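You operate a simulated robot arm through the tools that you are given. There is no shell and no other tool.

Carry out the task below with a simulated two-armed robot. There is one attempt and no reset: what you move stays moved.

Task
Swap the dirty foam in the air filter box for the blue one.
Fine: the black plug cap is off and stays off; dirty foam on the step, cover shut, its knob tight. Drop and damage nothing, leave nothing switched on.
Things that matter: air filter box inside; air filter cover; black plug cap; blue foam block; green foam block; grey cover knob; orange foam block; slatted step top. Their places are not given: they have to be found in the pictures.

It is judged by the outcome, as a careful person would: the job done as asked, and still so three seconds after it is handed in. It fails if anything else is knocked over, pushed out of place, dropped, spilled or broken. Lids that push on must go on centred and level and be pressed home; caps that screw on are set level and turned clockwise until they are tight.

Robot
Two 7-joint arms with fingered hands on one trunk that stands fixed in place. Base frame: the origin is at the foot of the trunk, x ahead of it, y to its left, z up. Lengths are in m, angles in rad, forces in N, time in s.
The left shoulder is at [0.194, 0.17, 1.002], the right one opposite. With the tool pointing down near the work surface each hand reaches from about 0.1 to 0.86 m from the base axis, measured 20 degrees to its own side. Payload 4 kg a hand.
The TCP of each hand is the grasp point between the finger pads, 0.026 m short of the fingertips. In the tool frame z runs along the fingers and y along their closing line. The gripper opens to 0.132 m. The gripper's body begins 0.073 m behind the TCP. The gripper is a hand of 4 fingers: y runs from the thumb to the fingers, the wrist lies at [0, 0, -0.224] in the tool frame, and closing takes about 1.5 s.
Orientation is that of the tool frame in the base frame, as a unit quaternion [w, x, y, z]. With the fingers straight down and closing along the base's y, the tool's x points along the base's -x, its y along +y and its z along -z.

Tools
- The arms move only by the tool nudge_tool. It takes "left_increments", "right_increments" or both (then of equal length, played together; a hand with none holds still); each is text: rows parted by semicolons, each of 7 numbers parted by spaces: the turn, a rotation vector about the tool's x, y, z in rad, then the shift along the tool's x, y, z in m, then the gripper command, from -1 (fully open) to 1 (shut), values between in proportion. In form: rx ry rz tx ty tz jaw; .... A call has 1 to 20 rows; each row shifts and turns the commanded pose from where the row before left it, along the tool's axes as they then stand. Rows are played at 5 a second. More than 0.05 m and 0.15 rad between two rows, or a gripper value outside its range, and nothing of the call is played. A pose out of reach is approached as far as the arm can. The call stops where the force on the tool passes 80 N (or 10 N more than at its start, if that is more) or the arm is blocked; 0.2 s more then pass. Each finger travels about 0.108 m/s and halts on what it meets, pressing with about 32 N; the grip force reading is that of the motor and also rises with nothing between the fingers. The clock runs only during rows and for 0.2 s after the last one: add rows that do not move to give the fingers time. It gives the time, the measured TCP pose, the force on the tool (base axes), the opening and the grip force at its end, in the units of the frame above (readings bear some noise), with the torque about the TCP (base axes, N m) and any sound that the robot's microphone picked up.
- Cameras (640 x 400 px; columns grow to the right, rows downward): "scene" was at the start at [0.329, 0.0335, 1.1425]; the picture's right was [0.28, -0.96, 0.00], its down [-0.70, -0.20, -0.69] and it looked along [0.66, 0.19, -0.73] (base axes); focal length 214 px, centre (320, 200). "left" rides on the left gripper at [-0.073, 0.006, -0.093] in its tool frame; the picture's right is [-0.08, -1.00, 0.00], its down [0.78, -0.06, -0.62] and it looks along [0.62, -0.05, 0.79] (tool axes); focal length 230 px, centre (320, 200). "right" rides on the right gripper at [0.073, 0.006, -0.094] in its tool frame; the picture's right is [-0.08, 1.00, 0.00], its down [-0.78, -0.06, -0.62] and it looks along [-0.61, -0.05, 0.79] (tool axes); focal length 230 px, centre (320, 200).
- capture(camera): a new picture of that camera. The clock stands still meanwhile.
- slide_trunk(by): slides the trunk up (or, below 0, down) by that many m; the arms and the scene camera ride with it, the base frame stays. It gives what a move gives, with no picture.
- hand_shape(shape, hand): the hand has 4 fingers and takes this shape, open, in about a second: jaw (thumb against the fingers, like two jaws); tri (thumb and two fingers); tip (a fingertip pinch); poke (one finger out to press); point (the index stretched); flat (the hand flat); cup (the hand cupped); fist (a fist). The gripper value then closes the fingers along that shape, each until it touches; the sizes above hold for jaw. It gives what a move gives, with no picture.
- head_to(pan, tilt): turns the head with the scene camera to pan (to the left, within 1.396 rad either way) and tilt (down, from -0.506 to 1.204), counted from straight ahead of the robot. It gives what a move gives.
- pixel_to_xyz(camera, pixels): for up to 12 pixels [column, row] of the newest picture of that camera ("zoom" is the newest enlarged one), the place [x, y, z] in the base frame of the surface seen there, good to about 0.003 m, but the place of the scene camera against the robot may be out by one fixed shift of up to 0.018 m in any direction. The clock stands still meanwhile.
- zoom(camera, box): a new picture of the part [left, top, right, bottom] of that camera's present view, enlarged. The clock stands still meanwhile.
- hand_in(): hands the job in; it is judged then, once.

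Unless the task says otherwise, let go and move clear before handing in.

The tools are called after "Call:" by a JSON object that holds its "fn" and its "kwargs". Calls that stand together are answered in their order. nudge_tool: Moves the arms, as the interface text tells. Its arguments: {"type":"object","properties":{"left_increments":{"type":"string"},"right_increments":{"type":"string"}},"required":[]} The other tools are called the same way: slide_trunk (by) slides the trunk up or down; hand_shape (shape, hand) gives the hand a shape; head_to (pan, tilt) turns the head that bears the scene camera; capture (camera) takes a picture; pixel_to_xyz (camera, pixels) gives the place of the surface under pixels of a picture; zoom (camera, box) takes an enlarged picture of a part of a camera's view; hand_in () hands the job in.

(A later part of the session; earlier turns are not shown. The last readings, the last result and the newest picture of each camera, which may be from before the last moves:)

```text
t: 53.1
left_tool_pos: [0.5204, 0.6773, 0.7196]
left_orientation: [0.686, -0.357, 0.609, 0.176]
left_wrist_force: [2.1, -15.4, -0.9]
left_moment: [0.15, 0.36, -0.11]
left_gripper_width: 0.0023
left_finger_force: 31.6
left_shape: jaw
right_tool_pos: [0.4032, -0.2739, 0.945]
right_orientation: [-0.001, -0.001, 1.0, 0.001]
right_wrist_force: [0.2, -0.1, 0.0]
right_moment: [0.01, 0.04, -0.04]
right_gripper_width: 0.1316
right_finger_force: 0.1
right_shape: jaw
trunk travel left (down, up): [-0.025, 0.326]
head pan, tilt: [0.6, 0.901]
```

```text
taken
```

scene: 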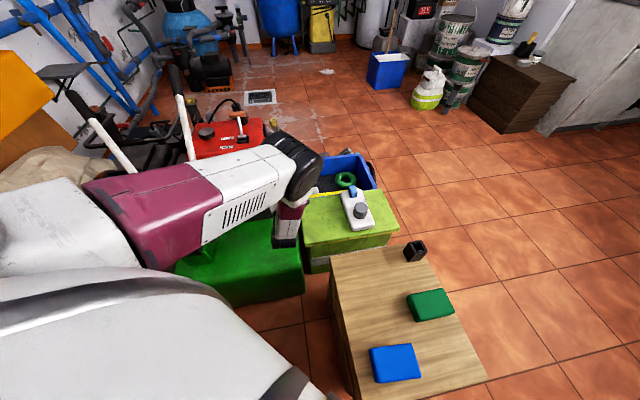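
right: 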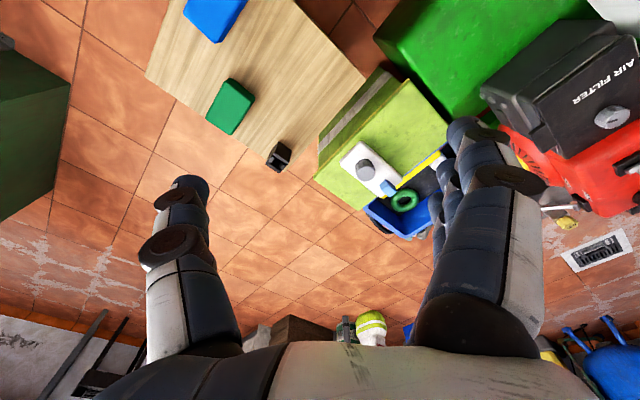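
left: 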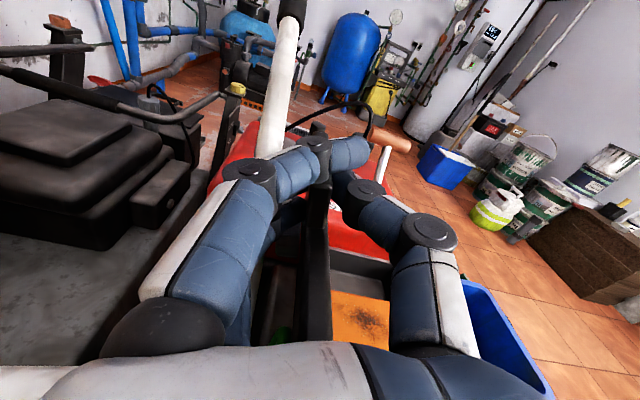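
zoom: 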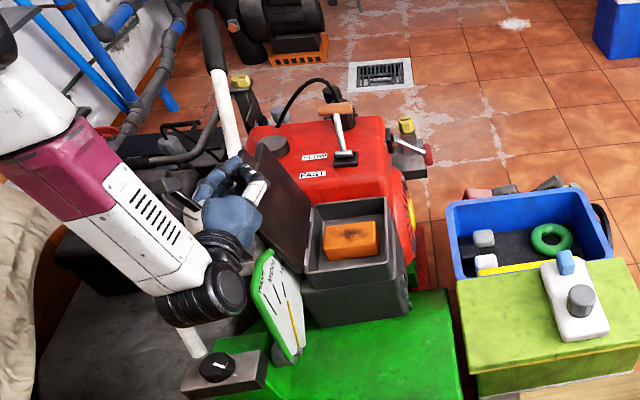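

The hinge now resists with about 12 N at about 106°, so it seems to be at its stop and past vertical. I'll loosen the fingers slightly and check that the cover stays.

Call:
{"fn": "nudge_tool", "kwargs": {"left_increments": "0 0 0 0 -0.002 0 0.7; 0 0 0 0 0 0 0.5; 0 0 0 0 0 0 0.4; 0 0 0 0 0 0 0.4; 0 0 0 0 0 0 0.4"}}

Call:
{"fn": "capture", "kwargs": {"camera": "left"}}

Call:
{"fn": "zoom", "kwargs": {"camera": "scene", "box": [130, 60, 330, 260]}}

```text
t: 54.3
left_tool_pos: [0.52, 0.6767, 0.7188]
left_orientation: [0.684, -0.359, 0.609, 0.177]
left_wrist_force: [-0.1, -0.6, -0.2]
left_moment: [-0.01, -0.02, 0.01]
left_gripper_width: 0.0393
left_finger_force: 0.0
left_shape: jaw
right_tool_pos: [0.4028, -0.2724, 0.9445]
right_orientation: [-0.001, -0.001, 1.0, 0.0]
right_wrist_force: [0.4, 0.3, 0.2]
right_moment: [0.04, 0.02, -0.01]
right_gripper_width: 0.1319
right_finger_force: 0.1
right_shape: jaw
trunk travel left (down, up): [-0.025, 0.326]
head pan, tilt: [0.6, 0.901]
```

```text
taken
```

left: 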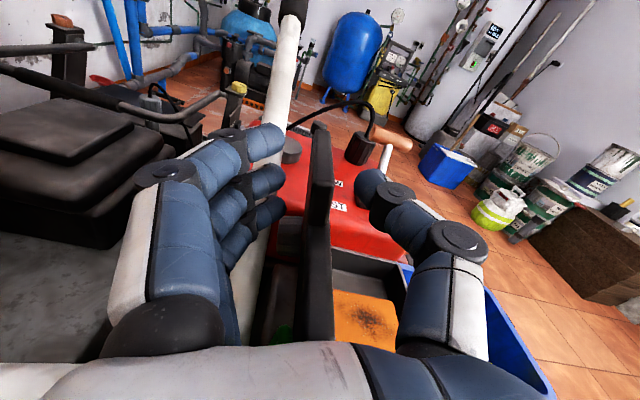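

```text
2.00 times, centred on (230, 160) of scene
```

zoom: 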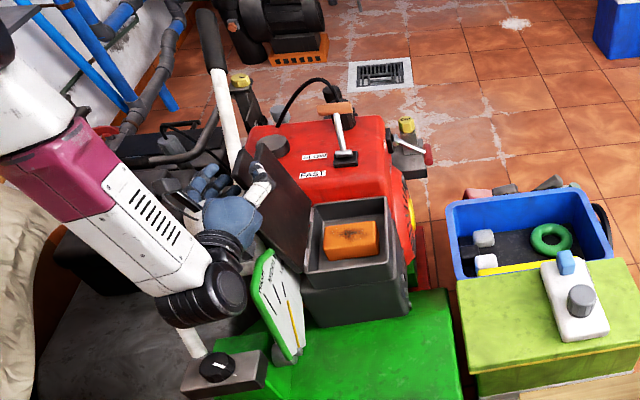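

The cover stays open on its own, with the tab free between the open fingers at (320,180). I'll back straight out and rise clear, then study the box interior.

Call:
{"fn": "nudge_tool", "kwargs": {"left_increments": "0 0 0 0 0 -0.02 0.3; 0 0 0 0 0 -0.02 0.2; 0 0 0 0 0 -0.02 0.1; 0 0 0 -0.0384 -0.011 0 0.1; 0 0 0 -0.0384 -0.011 0 0.1; 0 0 0 -0.0384 -0.011 0 0.1; 0 0 0 -0.0384 -0.011 0 0.1; 0 0 0 0 0 0 0.1"}}

Call:
{"fn": "capture", "kwargs": {"camera": "left"}}

Call:
{"fn": "capture", "kwargs": {"camera": "scene"}}

```text
t: 56.1
left_tool_pos: [0.4777, 0.634, 0.8801]
left_orientation: [0.685, -0.359, 0.61, 0.176]
left_wrist_force: [0.0, 1.1, -0.4]
left_moment: [0.0, 0.0, 0.0]
left_gripper_width: 0.0585
left_finger_force: 0.0
left_shape: jaw
right_tool_pos: [0.4041, -0.2742, 0.9437]
right_orientation: [0.0, -0.001, 1.0, 0.0]
right_wrist_force: [0.1, -1.2, -0.3]
right_moment: [0.02, -0.01, 0.01]
right_gripper_width: 0.1321
right_finger_force: 0.0
right_shape: jaw
trunk travel left (down, up): [-0.025, 0.326]
head pan, tilt: [0.6, 0.901]
```

```text
taken
```

left: 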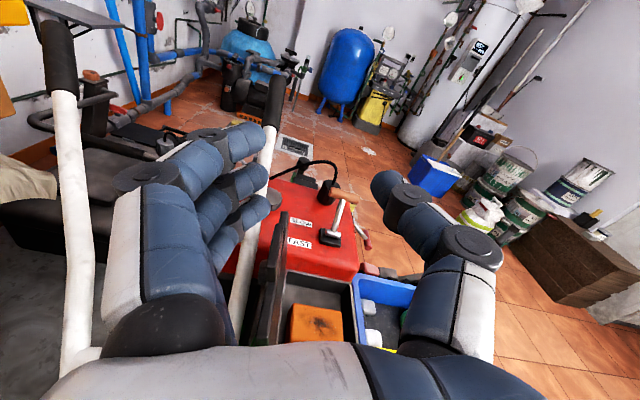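

```text
taken
```

scene: 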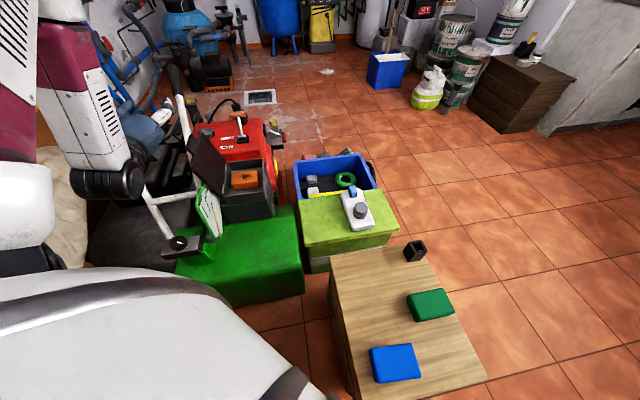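

The cover holds itself open. I'll zoom in on the open box and measure the orange foam and the walls.

Call:
{"fn": "zoom", "kwargs": {"camera": "scene", "box": [190, 120, 300, 230]}}

Call:
{"fn": "pixel_to_xyz", "kwargs": {"camera": "zoom", "pixels": [[320, 245], [270, 240], [365, 235], [310, 220], [320, 262], [272, 255], [375, 265], [250, 200], [410, 220], [345, 150], [230, 310], [420, 300]]}}

```text
3.64 times, centred on (245, 175) of scene
```

zoom: 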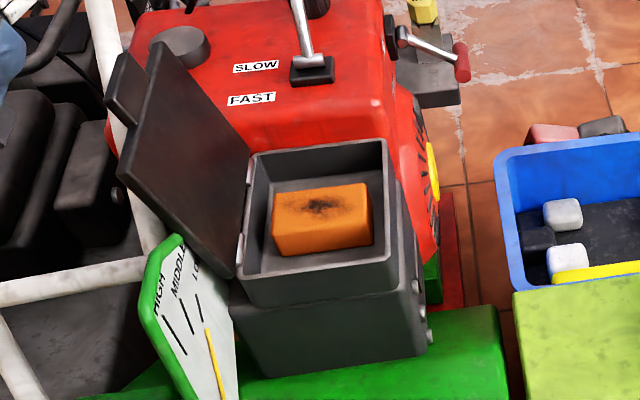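

```text
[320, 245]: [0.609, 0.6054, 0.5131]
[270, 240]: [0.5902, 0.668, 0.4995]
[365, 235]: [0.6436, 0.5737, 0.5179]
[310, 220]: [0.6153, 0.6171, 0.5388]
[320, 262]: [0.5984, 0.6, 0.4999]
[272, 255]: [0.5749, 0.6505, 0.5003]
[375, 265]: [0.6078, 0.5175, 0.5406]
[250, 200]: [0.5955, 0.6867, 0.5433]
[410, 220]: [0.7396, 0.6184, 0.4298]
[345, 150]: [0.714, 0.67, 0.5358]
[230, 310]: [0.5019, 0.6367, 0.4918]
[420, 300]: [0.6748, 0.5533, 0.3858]
```

The orange foam is about 9.5 × 6.5 × 4 cm, with its narrow side along the box's long axis and room for fingers on both ends. I'll turn the hand back to pointing down, closing along that axis, and move above the box.

Call:
{"fn": "nudge_tool", "kwargs": {"left_increments": "0 0 0.14 0 0 0 -0.3; 0 0 0.14 0 0 0 -0.3; 0.0806 0.0806 0.0806 0 0 0 -0.3; 0.0806 0.0806 0.0806 0 0 0 -0.3; 0.0806 0.0806 0.0806 0 0 0 -0.3; 0.0806 0.0806 0.0806 0 0 0 -0.3; 0.0806 0.0806 0.0806 0 0 0 -0.3; 0.0806 0.0806 0.0806 0 0 0 -0.3; 0.0806 0.0806 0.0806 0 0 0 -0.3; 0.0806 0.0806 0.0806 0 0 0 -0.3; 0.0806 0.0806 0.0806 0 0 0 -0.3; 0.0806 0.0806 0.0806 0 0 0 -0.3; 0.0806 0.0806 0.0806 0 0 0 -0.3; 0.0806 0.0806 0.0806 0 0 0 -0.3; 0.0806 0.0806 0.0806 0 0 0 -0.3; 0.0806 0.0806 0.0806 0 0 0 -0.3; 0.0806 0.0806 0.0806 0 0 0 -0.3; 0 0 0 0 0 0 -0.3"}}

```text
t: 59.9
left_tool_pos: [0.4766, 0.6351, 0.8781]
left_orientation: [-0.001, 0.384, 0.923, -0.001]
left_wrist_force: [1.0, 0.2, 0.9]
left_moment: [0.0, -0.03, 0.02]
left_gripper_width: 0.0852
left_finger_force: 0.1
left_shape: jaw
right_tool_pos: [0.404, -0.2725, 0.9451]
right_orientation: [0.001, -0.001, 1.0, 0.0]
right_wrist_force: [-0.8, -0.3, 0.1]
right_moment: [0.0, -0.02, -0.03]
right_gripper_width: 0.1316
right_finger_force: 0.1
right_shape: jaw
trunk travel left (down, up): [-0.025, 0.326]
head pan, tilt: [0.6, 0.901]
```

The hand points down again at 45°. I'll move it above the open box and look.

Call:
{"fn": "nudge_tool", "kwargs": {"left_increments": "0 0 0 -0.03 0.0233 0 -0.35; 0 0 0 -0.03 0.0233 0 -0.35; 0 0 0 -0.03 0.0233 0 -0.35; 0 0 0 -0.03 0.0233 0 -0.35; 0 0 0 -0.03 0 0.03 -0.35; 0 0 0 0 0 0.04 -0.35; 0 0 0 0 0 0 -0.35"}}

Call:
{"fn": "capture", "kwargs": {"camera": "left"}}

```text
t: 61.5
left_tool_pos: [0.6475, 0.5946, 0.8083]
left_orientation: [0.0, 0.384, 0.924, 0.0]
left_wrist_force: [0.7, 0.6, 0.4]
left_moment: [-0.01, 0.0, 0.01]
left_gripper_width: 0.0889
left_finger_force: 0.2
left_shape: jaw
right_tool_pos: [0.4026, -0.2728, 0.9459]
right_orientation: [0.001, -0.001, 1.0, 0.0]
right_wrist_force: [-0.3, 0.3, -0.4]
right_moment: [-0.01, 0.03, 0.0]
right_gripper_width: 0.1319
right_finger_force: 0.1
right_shape: jaw
trunk travel left (down, up): [-0.025, 0.326]
head pan, tilt: [0.6, 0.901]
```

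```text
taken
```

left: 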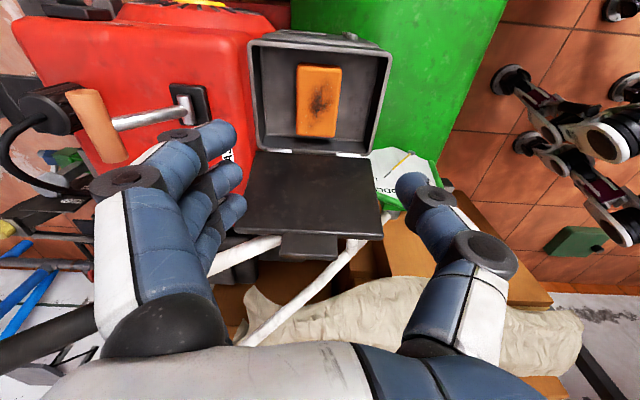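

Call:
{"fn": "zoom", "kwargs": {"camera": "left", "box": [230, 20, 410, 170]}}

Call:
{"fn": "pixel_to_xyz", "kwargs": {"camera": "left", "pixels": [[319, 100], [300, 75], [339, 75], [300, 130], [335, 130], [318, 67], [318, 134], [280, 110], [355, 110], [318, 145], [262, 100], [378, 100]]}}

```text
2.67 times, centred on (320, 95) of left
```

zoom: 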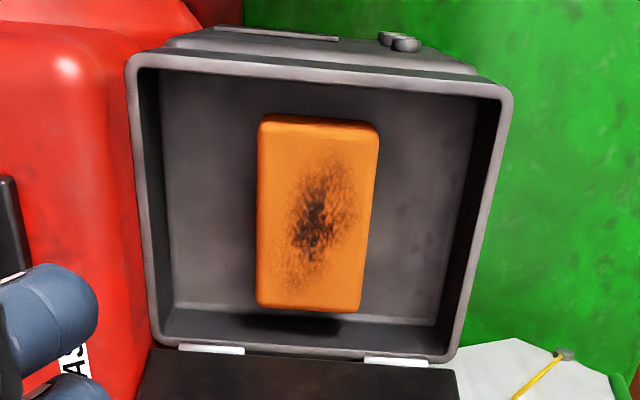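

```text
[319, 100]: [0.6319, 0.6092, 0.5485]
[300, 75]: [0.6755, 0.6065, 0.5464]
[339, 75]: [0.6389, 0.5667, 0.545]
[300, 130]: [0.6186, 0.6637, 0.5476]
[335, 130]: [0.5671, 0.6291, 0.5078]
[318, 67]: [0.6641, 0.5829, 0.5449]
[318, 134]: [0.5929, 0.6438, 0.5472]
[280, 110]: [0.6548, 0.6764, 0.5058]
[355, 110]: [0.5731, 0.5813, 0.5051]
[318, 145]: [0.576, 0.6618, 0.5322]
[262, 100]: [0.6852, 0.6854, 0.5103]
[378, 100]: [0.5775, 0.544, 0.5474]
```

Call:
{"fn": "pixel_to_xyz", "kwargs": {"camera": "zoom", "pixels": [[264, 122], [373, 128], [262, 300], [357, 305], [310, 215], [262, 215], [366, 215], [170, 300], [440, 310], [160, 90], [475, 110], [320, 85]]}}

Call:
{"fn": "zoom", "kwargs": {"camera": "scene", "box": [190, 120, 300, 230]}}

```text
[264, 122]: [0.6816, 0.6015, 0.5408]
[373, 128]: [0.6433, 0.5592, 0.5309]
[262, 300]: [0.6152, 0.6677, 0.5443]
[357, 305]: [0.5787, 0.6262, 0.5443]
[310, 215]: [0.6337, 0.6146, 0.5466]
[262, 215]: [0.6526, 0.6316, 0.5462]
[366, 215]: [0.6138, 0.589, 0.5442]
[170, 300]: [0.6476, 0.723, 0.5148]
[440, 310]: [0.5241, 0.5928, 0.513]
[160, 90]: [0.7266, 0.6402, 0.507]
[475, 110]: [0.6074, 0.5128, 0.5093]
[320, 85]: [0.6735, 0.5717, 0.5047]
```

```text
3.64 times, centred on (245, 175) of scene
```

zoom: 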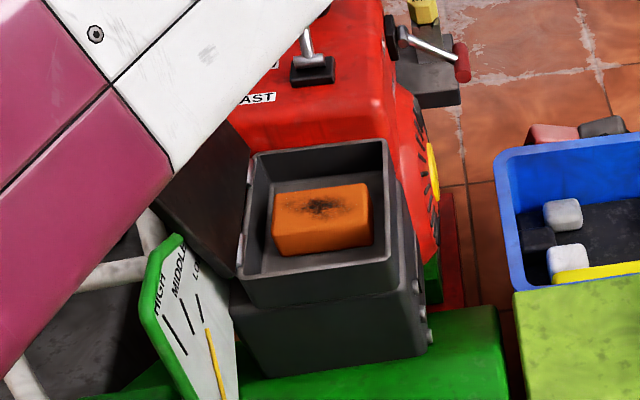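

The foam's centre is (0.630, 0.614) with its top at z 0.547, the box floor is at 0.506, and there are about 5.5 cm of free space at each end. I'll centre over it and lower to just above the rim.

Call:
{"fn": "nudge_tool", "kwargs": {"left_increments": "0 0 0 0.0261 0.0009 0 -0.35; 0 0 0 0 0 0.04 -0.35; 0 0 0 0 0 0.04 -0.35; 0 0 0 0 0 0.04 -0.35; 0 0 0 0 0 0.04 -0.35; 0 0 0 0 0 0.03 -0.35; 0 0 0 0 0 0 -0.35"}}

Call:
{"fn": "capture", "kwargs": {"camera": "left"}}

```text
t: 63.1
left_tool_pos: [0.631, 0.6107, 0.6201]
left_orientation: [0.0, 0.384, 0.923, -0.001]
left_wrist_force: [0.0, 0.6, -0.5]
left_moment: [0.0, 0.02, -0.02]
left_gripper_width: 0.0885
left_finger_force: 0.1
left_shape: jaw
right_tool_pos: [0.4031, -0.2729, 0.9453]
right_orientation: [0.0, -0.001, 1.0, 0.0]
right_wrist_force: [1.1, 0.8, 0.5]
right_moment: [0.02, -0.01, 0.02]
right_gripper_width: 0.132
right_finger_force: 0.1
right_shape: jaw
trunk travel left (down, up): [-0.025, 0.326]
head pan, tilt: [0.6, 0.901]
```

```text
taken
```

left: 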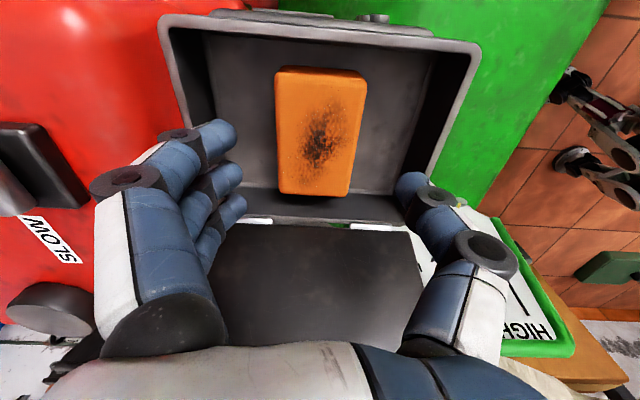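

Call:
{"fn": "pixel_to_xyz", "kwargs": {"camera": "left", "pixels": [[280, 82], [362, 85], [282, 188], [346, 190], [320, 135], [282, 135], [354, 135], [320, 192], [320, 76], [250, 160], [390, 150]]}}

```text
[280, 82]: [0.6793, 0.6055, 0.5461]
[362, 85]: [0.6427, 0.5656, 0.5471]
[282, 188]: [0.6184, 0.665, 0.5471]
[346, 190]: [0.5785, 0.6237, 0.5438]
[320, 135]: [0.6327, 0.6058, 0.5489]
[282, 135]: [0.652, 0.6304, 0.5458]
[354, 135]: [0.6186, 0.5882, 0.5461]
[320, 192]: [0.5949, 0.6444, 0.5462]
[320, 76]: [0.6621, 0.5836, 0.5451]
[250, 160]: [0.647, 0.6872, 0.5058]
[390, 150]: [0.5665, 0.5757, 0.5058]
```

The foam's centre is confirmed at (0.630, 0.615). I'll adjust by 4 mm, lower so the fingertips stop about 8 mm above the box floor, and grip.

Call:
{"fn": "nudge_tool", "kwargs": {"left_increments": "0 0 0 0.0037 0.002 0 -0.35; 0 0 0 0 0 0.02 -0.35; 0 0 0 0 0 0.02 -0.35; 0 0 0 0 0 0.02 -0.35; 0 0 0 0 0 0.02 -0.35; 0 0 0 0 0 0 -0.35"}}

Call:
{"fn": "capture", "kwargs": {"camera": "left"}}

```text
t: 64.5
left_tool_pos: [0.6302, 0.6171, 0.5408]
left_orientation: [-0.001, 0.383, 0.924, 0.0]
left_wrist_force: [0.0, 0.5, -0.2]
left_moment: [-0.01, 0.02, -0.01]
left_gripper_width: 0.0886
left_finger_force: 0.0
left_shape: jaw
right_tool_pos: [0.4039, -0.2733, 0.9445]
right_orientation: [0.0, -0.001, 1.0, 0.0]
right_wrist_force: [0.1, 0.2, -0.4]
right_moment: [-0.01, 0.04, -0.02]
right_gripper_width: 0.132
right_finger_force: 0.1
right_shape: jaw
trunk travel left (down, up): [-0.025, 0.326]
head pan, tilt: [0.6, 0.901]
```

```text
taken
```

left: 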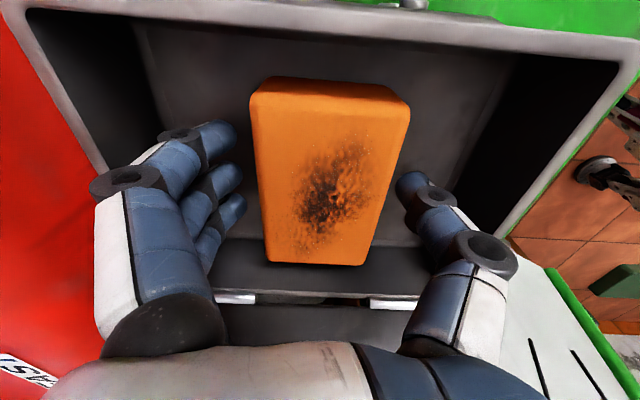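

The fingers are down on both sides of the foam with no contact force. Now I'll close on it.

Call:
{"fn": "nudge_tool", "kwargs": {"left_increments": "0 0 0 0 0 0 0.1; 0 0 0 0 0 0 0.4; 0 0 0 0 0 0 0.7; 0 0 0 0 0 0 1; 0 0 0 0 0 0 1; 0 0 0 0 0 0 1; 0 0 0 0 0 0 1"}}

Call:
{"fn": "capture", "kwargs": {"camera": "left"}}

```text
t: 66.1
left_tool_pos: [0.6297, 0.6162, 0.5398]
left_orientation: [-0.001, 0.383, 0.924, 0.001]
left_wrist_force: [0.2, 0.0, -0.8]
left_moment: [0.0, -0.01, -0.01]
left_gripper_width: 0.0578
left_finger_force: 32.0
left_shape: jaw
right_tool_pos: [0.4033, -0.2726, 0.9442]
right_orientation: [0.0, -0.001, 1.0, 0.0]
right_wrist_force: [-0.2, -0.4, -0.4]
right_moment: [0.01, -0.04, 0.01]
right_gripper_width: 0.132
right_finger_force: 0.0
right_shape: jaw
trunk travel left (down, up): [-0.025, 0.326]
head pan, tilt: [0.6, 0.901]
```

```text
taken
```

left: 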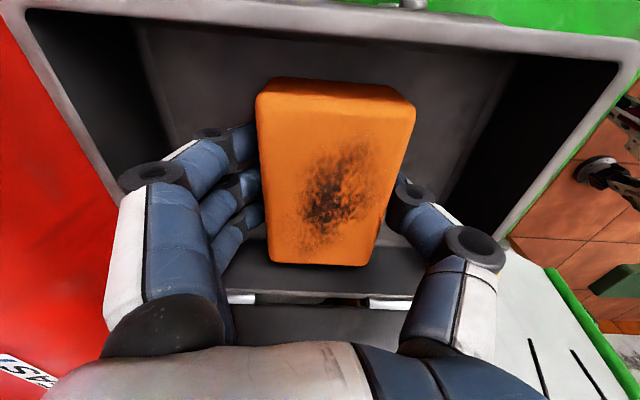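

The foam is held at 5.8 cm width with 32 N. I'll lift it straight up out of the box.

Call:
{"fn": "nudge_tool", "kwargs": {"left_increments": "0 0 0 0 0 -0.02 1; 0 0 0 0 0 -0.03 1; 0 0 0 0 0 -0.04 1; 0 0 0 0 0 -0.045 1; 0 0 0 0 0 -0.045 1; 0 0 0 0 0 -0.045 1; 0 0 0 0 0 -0.045 1; 0 0 0 0 0 0 1"}}

Call:
{"fn": "capture", "kwargs": {"camera": "left"}}

Call:
{"fn": "capture", "kwargs": {"camera": "right"}}

Call:
{"fn": "capture", "kwargs": {"camera": "scene"}}

```text
t: 67.9
left_tool_pos: [0.6285, 0.6161, 0.8076]
left_orientation: [-0.001, 0.384, 0.923, 0.0]
left_wrist_force: [0.0, -0.2, -0.4]
left_moment: [-0.03, 0.0, -0.02]
left_gripper_width: 0.0577
left_finger_force: 32.0
left_shape: jaw
right_tool_pos: [0.4046, -0.2728, 0.9441]
right_orientation: [0.0, 0.0, 1.0, 0.0]
right_wrist_force: [0.4, -0.9, 0.6]
right_moment: [-0.01, 0.01, 0.05]
right_gripper_width: 0.1321
right_finger_force: 0.2
right_shape: jaw
trunk travel left (down, up): [-0.025, 0.326]
head pan, tilt: [0.6, 0.901]
```

```text
taken
```

left: 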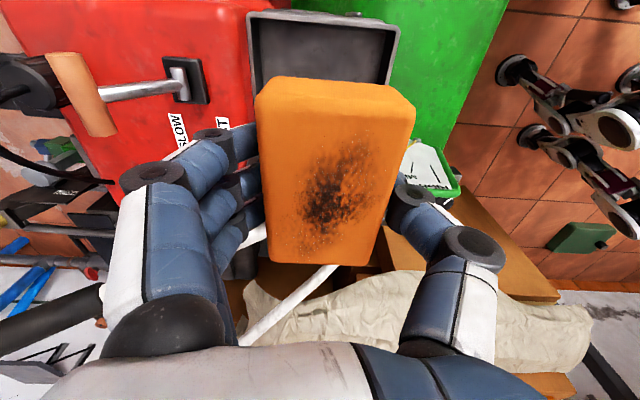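

```text
taken
```

right: 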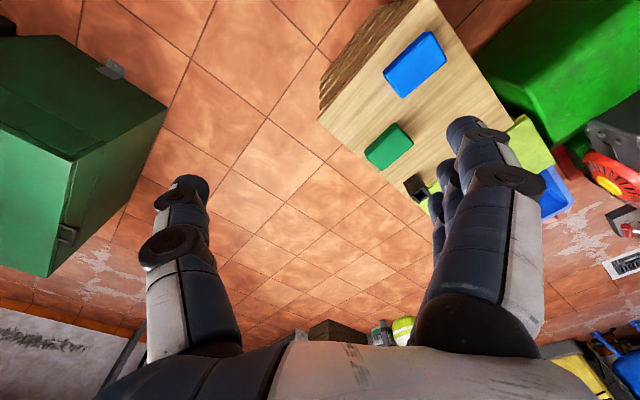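

```text
taken
```

scene: 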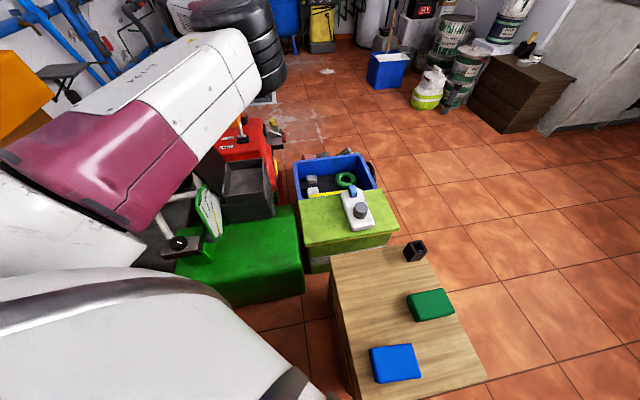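

The foam is out and held securely. Before choosing where to put it, I'll confirm which object is the slatted step by zooming in on the wooden stand and the wooden piece with the cloth at left-camera pixel (490,240).

Call:
{"fn": "pixel_to_xyz", "kwargs": {"camera": "left", "pixels": [[500, 240], [460, 260], [400, 310], [540, 385], [580, 240], [550, 370], [620, 120]]}}

Call:
{"fn": "zoom", "kwargs": {"camera": "left", "box": [400, 150, 640, 400]}}

Call:
{"fn": "zoom", "kwargs": {"camera": "scene", "box": [310, 230, 500, 400]}}

Call:
{"fn": "zoom", "kwargs": {"camera": "right", "box": [310, 0, 520, 210]}}

```text
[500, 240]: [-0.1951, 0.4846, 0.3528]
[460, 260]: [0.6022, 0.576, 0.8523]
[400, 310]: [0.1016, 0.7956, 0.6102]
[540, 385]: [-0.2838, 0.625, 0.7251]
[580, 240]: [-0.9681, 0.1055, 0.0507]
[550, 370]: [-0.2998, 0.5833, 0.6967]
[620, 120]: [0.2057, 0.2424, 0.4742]
```

```text
1.60 times, centred on (520, 275) of left
```

zoom: 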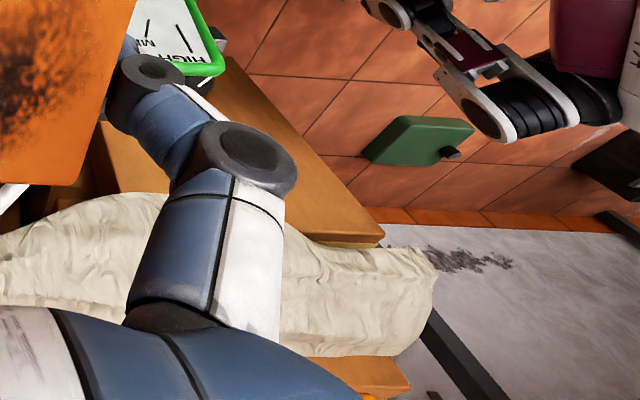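

```text
2.35 times, centred on (405, 315) of scene
```

zoom: 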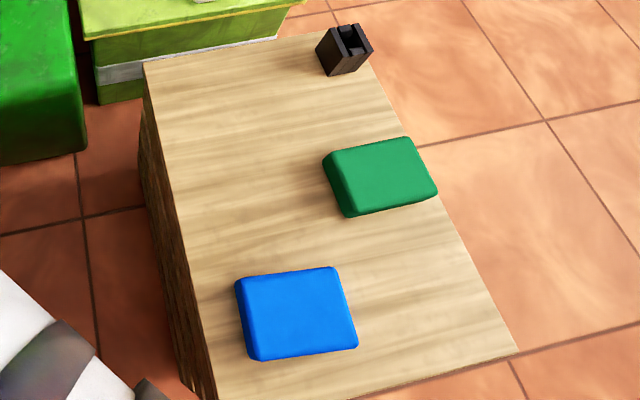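

```text
1.90 times, centred on (415, 105) of right
```

zoom: 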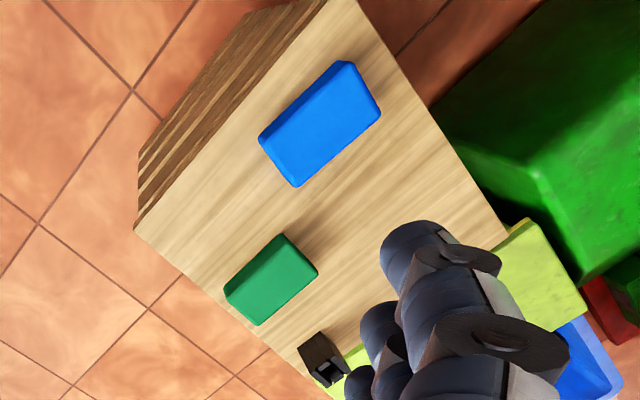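

The stand's sides are made of horizontal slats and it's the only reachable candidate, so it is the step. I'll map its top and the objects on it accurately with the right hand camera.

Call:
{"fn": "pixel_to_xyz", "kwargs": {"camera": "right", "pixels": [[457, 100], [470, 80], [440, 120], [430, 95], [500, 110], [440, 5], [330, 118], [415, 65], [388, 147], [417, 187], [405, 195], [460, 45]]}}

Call:
{"fn": "pixel_to_xyz", "kwargs": {"camera": "scene", "pixels": [[331, 258], [425, 255], [486, 378], [375, 290], [360, 320], [350, 345], [395, 363], [372, 350], [413, 345], [430, 303], [410, 300], [445, 300]]}}

```text
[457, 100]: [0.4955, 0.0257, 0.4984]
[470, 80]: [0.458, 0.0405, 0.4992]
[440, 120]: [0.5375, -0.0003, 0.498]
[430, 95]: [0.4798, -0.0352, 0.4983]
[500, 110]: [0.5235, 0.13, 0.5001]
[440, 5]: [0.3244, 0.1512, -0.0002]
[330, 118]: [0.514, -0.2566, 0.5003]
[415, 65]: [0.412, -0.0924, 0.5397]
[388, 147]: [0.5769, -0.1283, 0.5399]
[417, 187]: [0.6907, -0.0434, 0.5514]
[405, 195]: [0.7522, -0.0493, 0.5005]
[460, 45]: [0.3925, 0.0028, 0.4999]
```

```text
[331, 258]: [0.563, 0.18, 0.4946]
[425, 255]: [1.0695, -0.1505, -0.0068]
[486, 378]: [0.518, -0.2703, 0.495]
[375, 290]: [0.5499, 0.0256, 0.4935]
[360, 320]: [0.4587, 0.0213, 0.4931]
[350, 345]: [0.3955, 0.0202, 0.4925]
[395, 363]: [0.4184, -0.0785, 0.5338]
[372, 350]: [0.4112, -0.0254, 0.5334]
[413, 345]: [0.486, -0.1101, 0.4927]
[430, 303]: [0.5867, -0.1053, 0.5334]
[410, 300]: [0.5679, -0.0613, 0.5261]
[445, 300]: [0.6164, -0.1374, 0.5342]
```

The step top is at z≈0.499 and is also turned 45°, with free space around (0.53, 0.03) well away from the blue foam, green foam and cap. I'll carry the dirty foam there at height and move the right hand a little further away.

Call:
{"fn": "nudge_tool", "kwargs": {"left_increments": "0 0 0 -0.0246 -0.0346 0 1; 0 0 0 -0.0246 -0.0346 0 1; 0 0 0 -0.0246 -0.0346 0 1; 0 0 0 -0.0246 -0.0346 0 1; 0 0 0 -0.0246 -0.0346 0 1; 0 0 0 -0.0246 -0.0346 0 1; 0 0 0 -0.0246 -0.0346 0 1; 0 0 0 -0.0246 -0.0346 0 1; 0 0 0 -0.0246 -0.0346 0 1; 0 0 0 -0.0246 -0.0346 0 1; 0 0 0 -0.0246 -0.0346 0 1; 0 0 0 -0.0246 -0.0346 0 1; 0 0 0 -0.0246 -0.0346 0 1; 0 0 0 -0.0246 -0.0346 0 1; 0 0 0 0 0 0 1", "right_increments": "0 0 0 0 -0.04 0 -1; 0 0 0 0 -0.04 0 -1; 0 0 0 0 -0.02 0 -1; 0 0 0 0 0 0 -1; 0 0 0 0 0 0 -1; 0 0 0 0 0 0 -1; 0 0 0 0 0 0 -1; 0 0 0 0 0 0 -1; 0 0 0 0 0 0 -1; 0 0 0 0 0 0 -1; 0 0 0 0 0 0 -1; 0 0 0 0 0 0 -1; 0 0 0 0 0 0 -1; 0 0 0 0 0 0 -1; 0 0 0 0 0 0 -1"}}

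Call:
{"fn": "capture", "kwargs": {"camera": "left"}}

Call:
{"fn": "capture", "kwargs": {"camera": "scene"}}

Call:
{"fn": "capture", "kwargs": {"camera": "right"}}

```text
t: 71.1
left_tool_pos: [0.5362, 0.1714, 0.6771]
left_orientation: [0.012, 0.354, 0.935, -0.028]
left_wrist_force: [0.4, -0.3, -0.1]
left_moment: [-0.05, -0.02, 0.0]
left_gripper_width: 0.0576
left_finger_force: 32.1
left_shape: jaw
left hand out of reach, approached as far as the arm can: row 7, 8, 9, 10, 11, 12, 13, 14
right_tool_pos: [0.4042, -0.3724, 0.9441]
right_orientation: [0.0, -0.001, 1.0, -0.001]
right_wrist_force: [0.2, 0.6, 0.5]
right_moment: [0.0, 0.05, 0.01]
right_gripper_width: 0.1321
right_finger_force: 0.1
right_shape: jaw
trunk travel left (down, up): [-0.025, 0.326]
head pan, tilt: [0.6, 0.901]
```

```text
taken
```

left: 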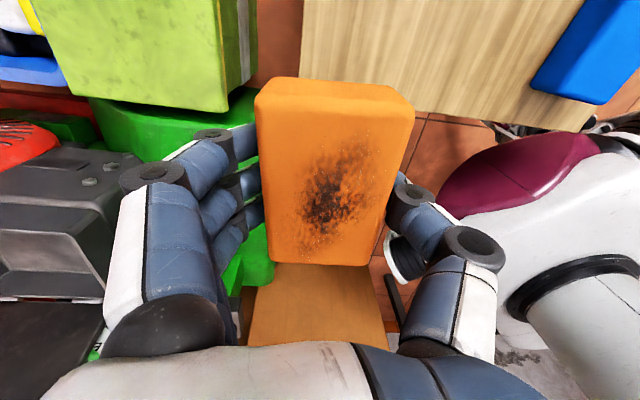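

```text
taken
```

scene: 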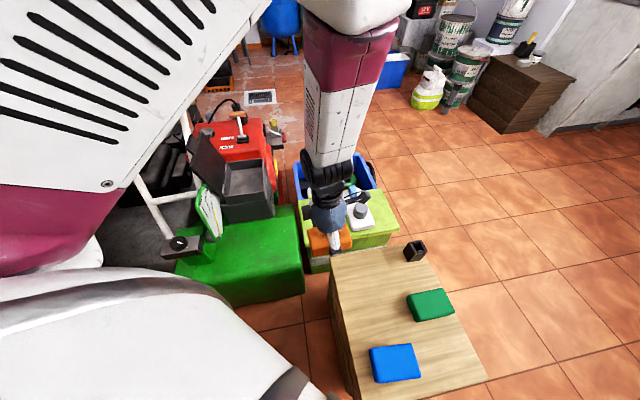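

```text
taken
```

right: 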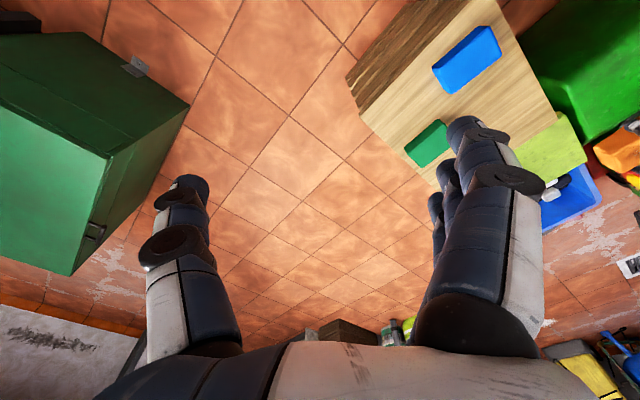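

The left arm ran out of reach at this wrist angle, stopping at (0.536, 0.171, 0.677) with the foam still held. I'll raise it and turn the wrist towards the neutral yaw, which should reach across better.

Call:
{"fn": "nudge_tool", "kwargs": {"left_increments": "0 0 0 0 0 -0.03 1; -0.0095 0.0041 -0.1206 0 0 -0.02 1; -0.0095 0.0041 -0.1206 0 0 -0.02 1; -0.0095 0.0041 -0.1206 0 0 -0.02 1; -0.0095 0.0041 -0.1206 0 0 -0.02 1; -0.0095 0.0041 -0.1206 0 0 -0.02 1; -0.0095 0.0041 -0.1206 0 0 0 1; 0 0 0 0 0 0 1"}}

Call:
{"fn": "capture", "kwargs": {"camera": "left"}}

```text
t: 72.9
left_tool_pos: [0.4955, 0.2229, 0.6833]
left_orientation: [-0.001, 0.032, 0.999, 0.031]
left_wrist_force: [0.8, -0.8, -0.5]
left_moment: [0.05, 0.0, 0.0]
left_gripper_width: 0.0574
left_finger_force: 31.5
left_shape: jaw
left hand out of reach, approached as far as the arm can: row 1, 2, 3, 4, 5, 6
right_tool_pos: [0.4042, -0.3728, 0.9441]
right_orientation: [0.001, -0.001, 1.0, 0.001]
right_wrist_force: [-0.1, -0.4, -0.2]
right_moment: [0.01, -0.01, -0.03]
right_gripper_width: 0.1319
right_finger_force: 0.0
right_shape: jaw
trunk travel left (down, up): [-0.025, 0.326]
head pan, tilt: [0.6, 0.901]
```

```text
taken
```

left: 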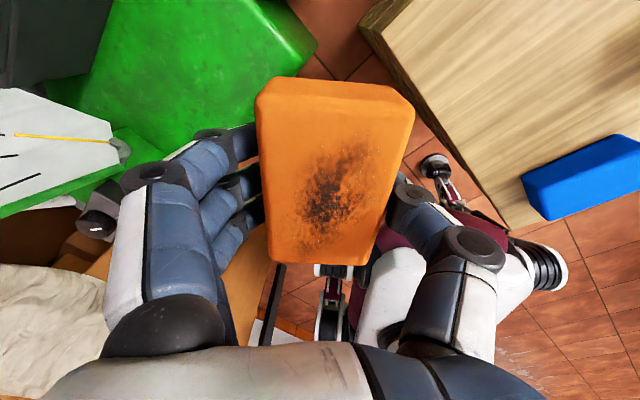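

The arm is pinned against a joint limit in this posture, with the foam still firmly held. I'll back it away towards its start region, up and left, to unfold the elbow before crossing again.

Call:
{"fn": "nudge_tool", "kwargs": {"left_increments": "0 0 0 0.01 0.04 -0.02 1; 0 0 0 0.01 0.04 -0.02 1; 0 0 0 0.01 0.04 -0.03 1; 0 0 0 0.01 0.03 -0.035 1; 0 0 0 0.01 0.03 -0.035 1; 0 0 0 0.01 0.02 -0.035 1; 0 0 0 0.01 0.01 -0.035 1; 0 0 0 0 0 0 1"}}

Call:
{"fn": "capture", "kwargs": {"camera": "scene"}}

Call:
{"fn": "capture", "kwargs": {"camera": "left"}}

```text
refused: row 3 steps farther than a row can; nothing moved
```

```text
taken
```

scene: 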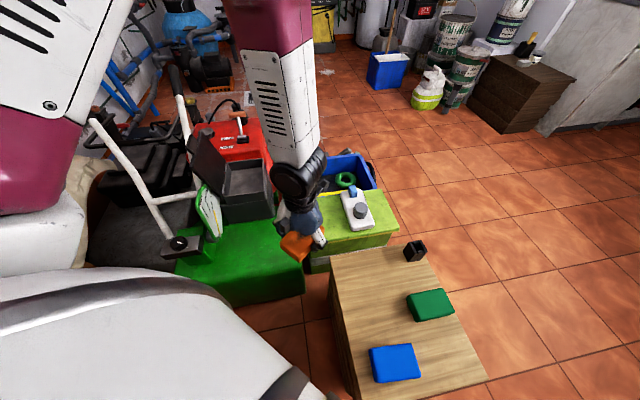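

```text
taken
```

left: 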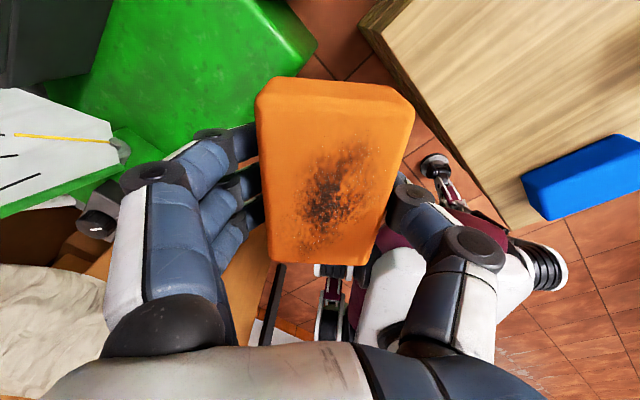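

Call:
{"fn": "nudge_tool", "kwargs": {"left_increments": "0 0 0 0.01 0.035 -0.02 1; 0 0 0 0.01 0.035 -0.02 1; 0 0 0 0.01 0.035 -0.025 1; 0 0 0 0.01 0.03 -0.03 1; 0 0 0 0.01 0.03 -0.03 1; 0 0 0 0.01 0.02 -0.035 1; 0 0 0 0.01 0.01 -0.035 1; 0 0 0 0 0 0 1"}}

Call:
{"fn": "capture", "kwargs": {"camera": "scene"}}

```text
t: 74.7
left_tool_pos: [0.4402, 0.4075, 0.8914]
left_orientation: [0.0, 0.032, 0.999, 0.031]
left_wrist_force: [0.2, 0.3, -0.6]
left_moment: [-0.03, 0.02, 0.02]
left_gripper_width: 0.0574
left_finger_force: 31.9
left_shape: jaw
right_tool_pos: [0.4051, -0.3717, 0.9448]
right_orientation: [-0.001, -0.001, 1.0, 0.001]
right_wrist_force: [-0.3, -0.5, -0.4]
right_moment: [-0.02, 0.0, -0.03]
right_gripper_width: 0.1319
right_finger_force: 0.1
right_shape: jaw
trunk travel left (down, up): [-0.025, 0.326]
head pan, tilt: [0.6, 0.901]
```

```text
taken
```

scene: 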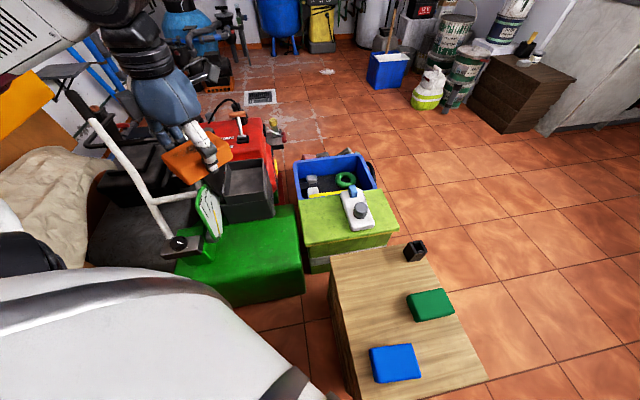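

The arm is freed, at (0.44, 0.41, 0.89). The right arm started this job in the mirror image of a cross-body pose (yaw 0, z 0.94), so I'll cross at that height and yaw.

Call:
{"fn": "nudge_tool", "kwargs": {"left_increments": "0.062 0 -0.064 0 0 -0.03 1; 0 0 0 -0.0095 -0.036 -0.005 1; 0 0 0 -0.0095 -0.036 -0.005 1; 0 0 0 -0.0095 -0.036 -0.005 1; 0 0 0 -0.0095 -0.036 -0.005 1; 0 0 0 -0.0095 -0.036 -0.005 1; 0 0 0 0 0 0 1"}}

Call:
{"fn": "capture", "kwargs": {"camera": "scene"}}

```text
t: 76.3
left_tool_pos: [0.4831, 0.2281, 0.9475]
left_orientation: [-0.001, -0.001, 1.0, -0.001]
left_wrist_force: [0.4, -0.3, -0.3]
left_moment: [-0.02, 0.03, -0.02]
left_gripper_width: 0.0571
left_finger_force: 32.7
left_shape: jaw
right_tool_pos: [0.4054, -0.3716, 0.9447]
right_orientation: [0.0, 0.0, 1.0, 0.0]
right_wrist_force: [-0.1, 0.2, -0.2]
right_moment: [-0.02, -0.03, -0.03]
right_gripper_width: 0.1321
right_finger_force: 0.1
right_shape: jaw
trunk travel left (down, up): [-0.025, 0.326]
head pan, tilt: [0.6, 0.901]
```

```text
taken
```

scene: 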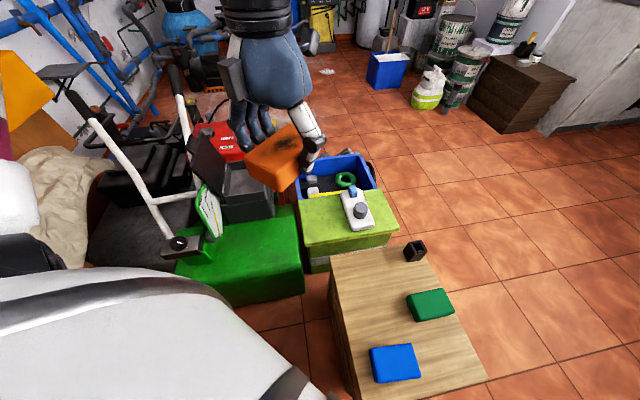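

That worked without any reach warning. I'll continue across to above the free part of the step.

Call:
{"fn": "nudge_tool", "kwargs": {"left_increments": "0 0 0 -0.0095 -0.036 0 1; 0 0 0 -0.0095 -0.036 0 1; 0 0 0 -0.0095 -0.036 0 1; 0 0 0 -0.0095 -0.036 0 1; 0 0 0 -0.0095 -0.036 0 1; 0 0 0 0 0 0 1"}}

Call:
{"fn": "capture", "kwargs": {"camera": "scene"}}

```text
t: 77.7
left_tool_pos: [0.5321, 0.0457, 0.947]
left_orientation: [-0.001, 0.0, 1.0, -0.001]
left_wrist_force: [0.1, -0.3, -0.4]
left_moment: [0.01, 0.0, -0.03]
left_gripper_width: 0.0573
left_finger_force: 32.3
left_shape: jaw
right_tool_pos: [0.4059, -0.3724, 0.9442]
right_orientation: [-0.001, -0.001, 1.0, 0.001]
right_wrist_force: [-0.3, 0.1, 0.6]
right_moment: [-0.01, -0.02, -0.01]
right_gripper_width: 0.1318
right_finger_force: 0.1
right_shape: jaw
trunk travel left (down, up): [-0.025, 0.326]
head pan, tilt: [0.6, 0.901]
```

```text
taken
```

scene: 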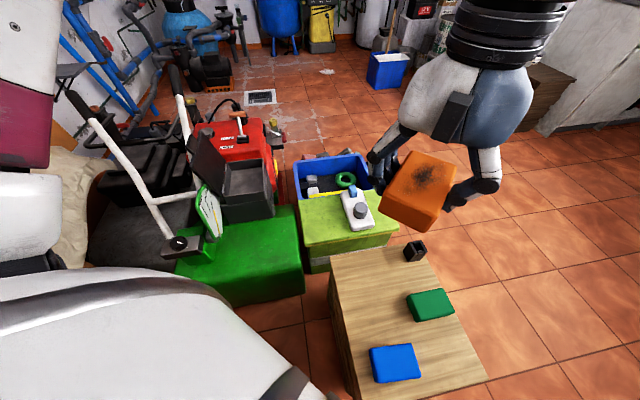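

I'm above the step at (0.532, 0.046). I'll lower towards it in stages, checking reach.

Call:
{"fn": "nudge_tool", "kwargs": {"left_increments": "0 0 0 0 0 0.04 1; 0 0 0 0 0 0.04 1; 0 0 0 0 0 0.04 1; 0 0 0 0 0 0.04 1; 0 0 0 0 0 0.04 1; 0 0 0 0 0 0.04 1; 0 0 0 0 0 0 1"}}

Call:
{"fn": "capture", "kwargs": {"camera": "left"}}

Call:
{"fn": "capture", "kwargs": {"camera": "scene"}}

```text
t: 79.3
left_tool_pos: [0.5312, 0.0462, 0.7064]
left_orientation: [0.0, -0.001, 1.0, 0.0]
left_wrist_force: [-0.4, -0.2, -0.1]
left_moment: [-0.01, 0.03, -0.04]
left_gripper_width: 0.057
left_finger_force: 31.7
left_shape: jaw
right_tool_pos: [0.404, -0.3727, 0.9439]
right_orientation: [0.0, -0.001, 1.0, -0.001]
right_wrist_force: [0.3, 0.5, 0.7]
right_moment: [-0.03, -0.01, 0.01]
right_gripper_width: 0.1317
right_finger_force: 0.1
right_shape: jaw
trunk travel left (down, up): [-0.025, 0.326]
head pan, tilt: [0.6, 0.901]
```

```text
taken
```

left: 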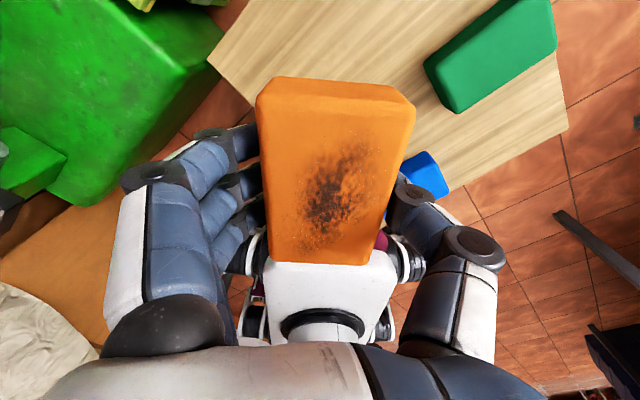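

```text
taken
```

scene: 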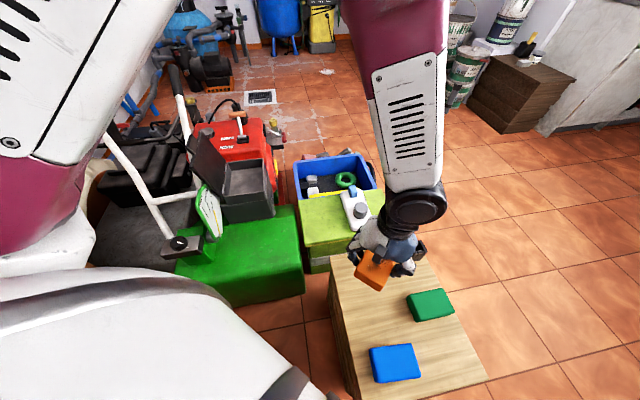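

The arm reaches fine here, and the spot has about 3 cm margin to the step's edge and 5 cm to the green foam. I'll shift slightly inward and lower to just above the step.

Call:
{"fn": "nudge_tool", "kwargs": {"left_increments": "0 0 0 -0.01 -0.01 0.03 1; 0 0 0 0 0 0.04 1; 0 0 0 0 0 0.04 1; 0 0 0 0 0 0.03 1; 0 0 0 0 0 0.02 1; 0 0 0 0 0 0 1"}}

Call:
{"fn": "capture", "kwargs": {"camera": "scene"}}

Call:
{"fn": "zoom", "kwargs": {"camera": "scene", "box": [310, 220, 500, 400]}}

```text
t: 80.9
left_tool_pos: [0.5639, 0.0534, 0.5571]
left_orientation: [0.003, -0.046, 0.999, -0.018]
left_wrist_force: [-0.4, -0.4, -0.6]
left_moment: [0.0, -0.01, 0.01]
left_gripper_width: 0.0573
left_finger_force: 31.8
left_shape: jaw
right_tool_pos: [0.4047, -0.3725, 0.943]
right_orientation: [0.0, 0.0, 1.0, 0.0]
right_wrist_force: [-0.2, -0.3, 0.8]
right_moment: [0.01, 0.0, 0.01]
right_gripper_width: 0.1319
right_finger_force: 0.0
right_shape: jaw
trunk travel left (down, up): [-0.025, 0.326]
head pan, tilt: [0.6, 0.901]
stopped in row 6 (left hand): the arm was blocked; the commanded pose is now the measured one
```

```text
taken
```

scene: 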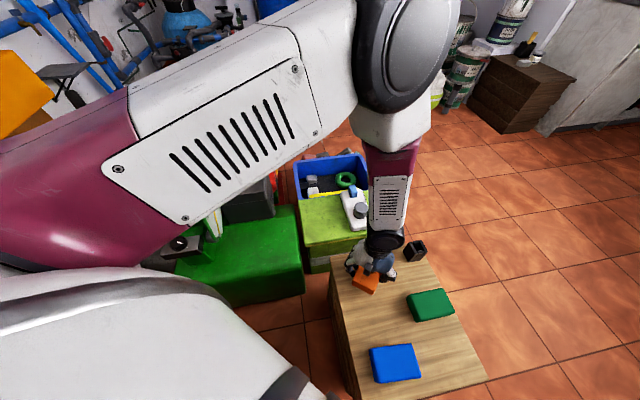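

```text
2.22 times, centred on (405, 310) of scene
```

zoom: 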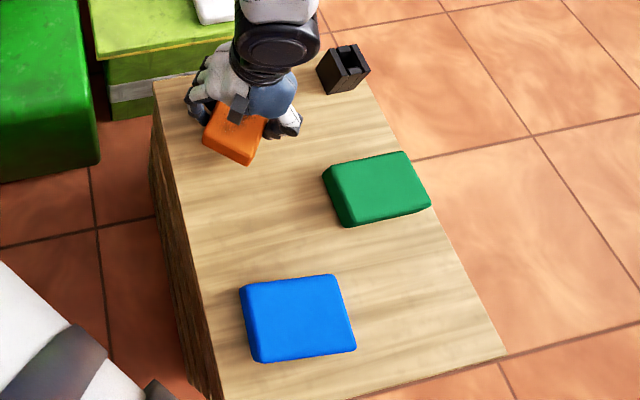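

The arm got blocked at z 0.557, with the foam about 2.4 cm above the step at (0.564, 0.053), which is still well inside the step's edges. I'll level the hand and try to lower a little more gently.

Call:
{"fn": "nudge_tool", "kwargs": {"left_increments": "-0.018 0.003 0.046 0 0 0.002 1; -0.018 0.003 0.046 0 0 0.004 1; 0 0 0 0 0 0.004 1; 0 0 0 0 0 0 1"}}

```text
t: 81.9
left_tool_pos: [0.5755, 0.0627, 0.553]
left_orientation: [0.004, -0.021, 1.0, -0.009]
left_wrist_force: [1.1, 0.3, -0.4]
left_moment: [-0.02, 0.02, -0.01]
left_gripper_width: 0.057
left_finger_force: 32.3
left_shape: jaw
right_tool_pos: [0.4052, -0.3722, 0.9448]
right_orientation: [0.001, -0.002, 1.0, 0.0]
right_wrist_force: [0.2, -1.2, 0.1]
right_moment: [0.01, 0.01, 0.0]
right_gripper_width: 0.132
right_finger_force: 0.1
right_shape: jaw
trunk travel left (down, up): [-0.025, 0.326]
head pan, tilt: [0.6, 0.901]
```

The arm slides sideways as it lowers, so it's against a limit. I'll use the trunk to lower everything together instead, since the foam's bottom is about 2 cm above the step.

Call:
{"fn": "slide_trunk", "kwargs": {"by": -0.017}}

Call:
{"fn": "capture", "kwargs": {"camera": "scene"}}

Call:
{"fn": "zoom", "kwargs": {"camera": "scene", "box": [310, 200, 460, 330]}}

```text
t: 82.5
left_tool_pos: [0.5743, 0.0732, 0.5292]
left_orientation: [-0.004, -0.04, 0.999, -0.01]
left_wrist_force: [-2.2, 2.1, 5.3]
left_moment: [0.31, 0.11, 0.08]
left_gripper_width: 0.058
left_finger_force: 31.7
left_shape: jaw
right_tool_pos: [0.4061, -0.3705, 0.9248]
right_orientation: [-0.006, -0.001, 1.0, 0.0]
right_wrist_force: [-0.9, -0.6, 1.3]
right_moment: [0.05, 0.01, 0.01]
right_gripper_width: 0.1319
right_finger_force: 0.2
right_shape: jaw
trunk travel left (down, up): [-0.008, 0.343]
head pan, tilt: [0.6, 0.901]
```

```text
taken
```

scene: 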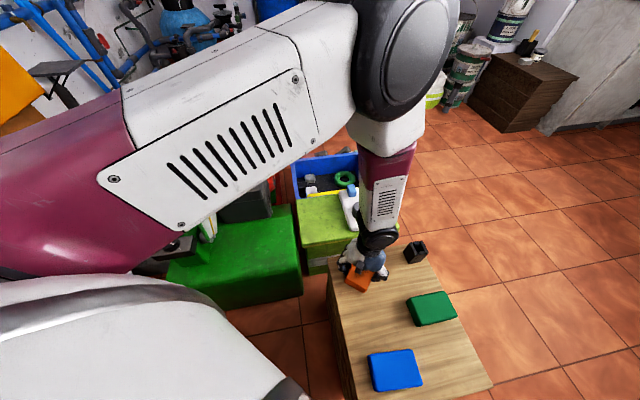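

```text
3.08 times, centred on (385, 265) of scene
```

zoom: 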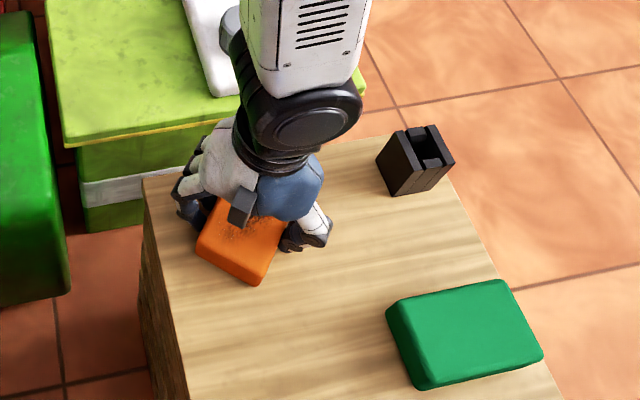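

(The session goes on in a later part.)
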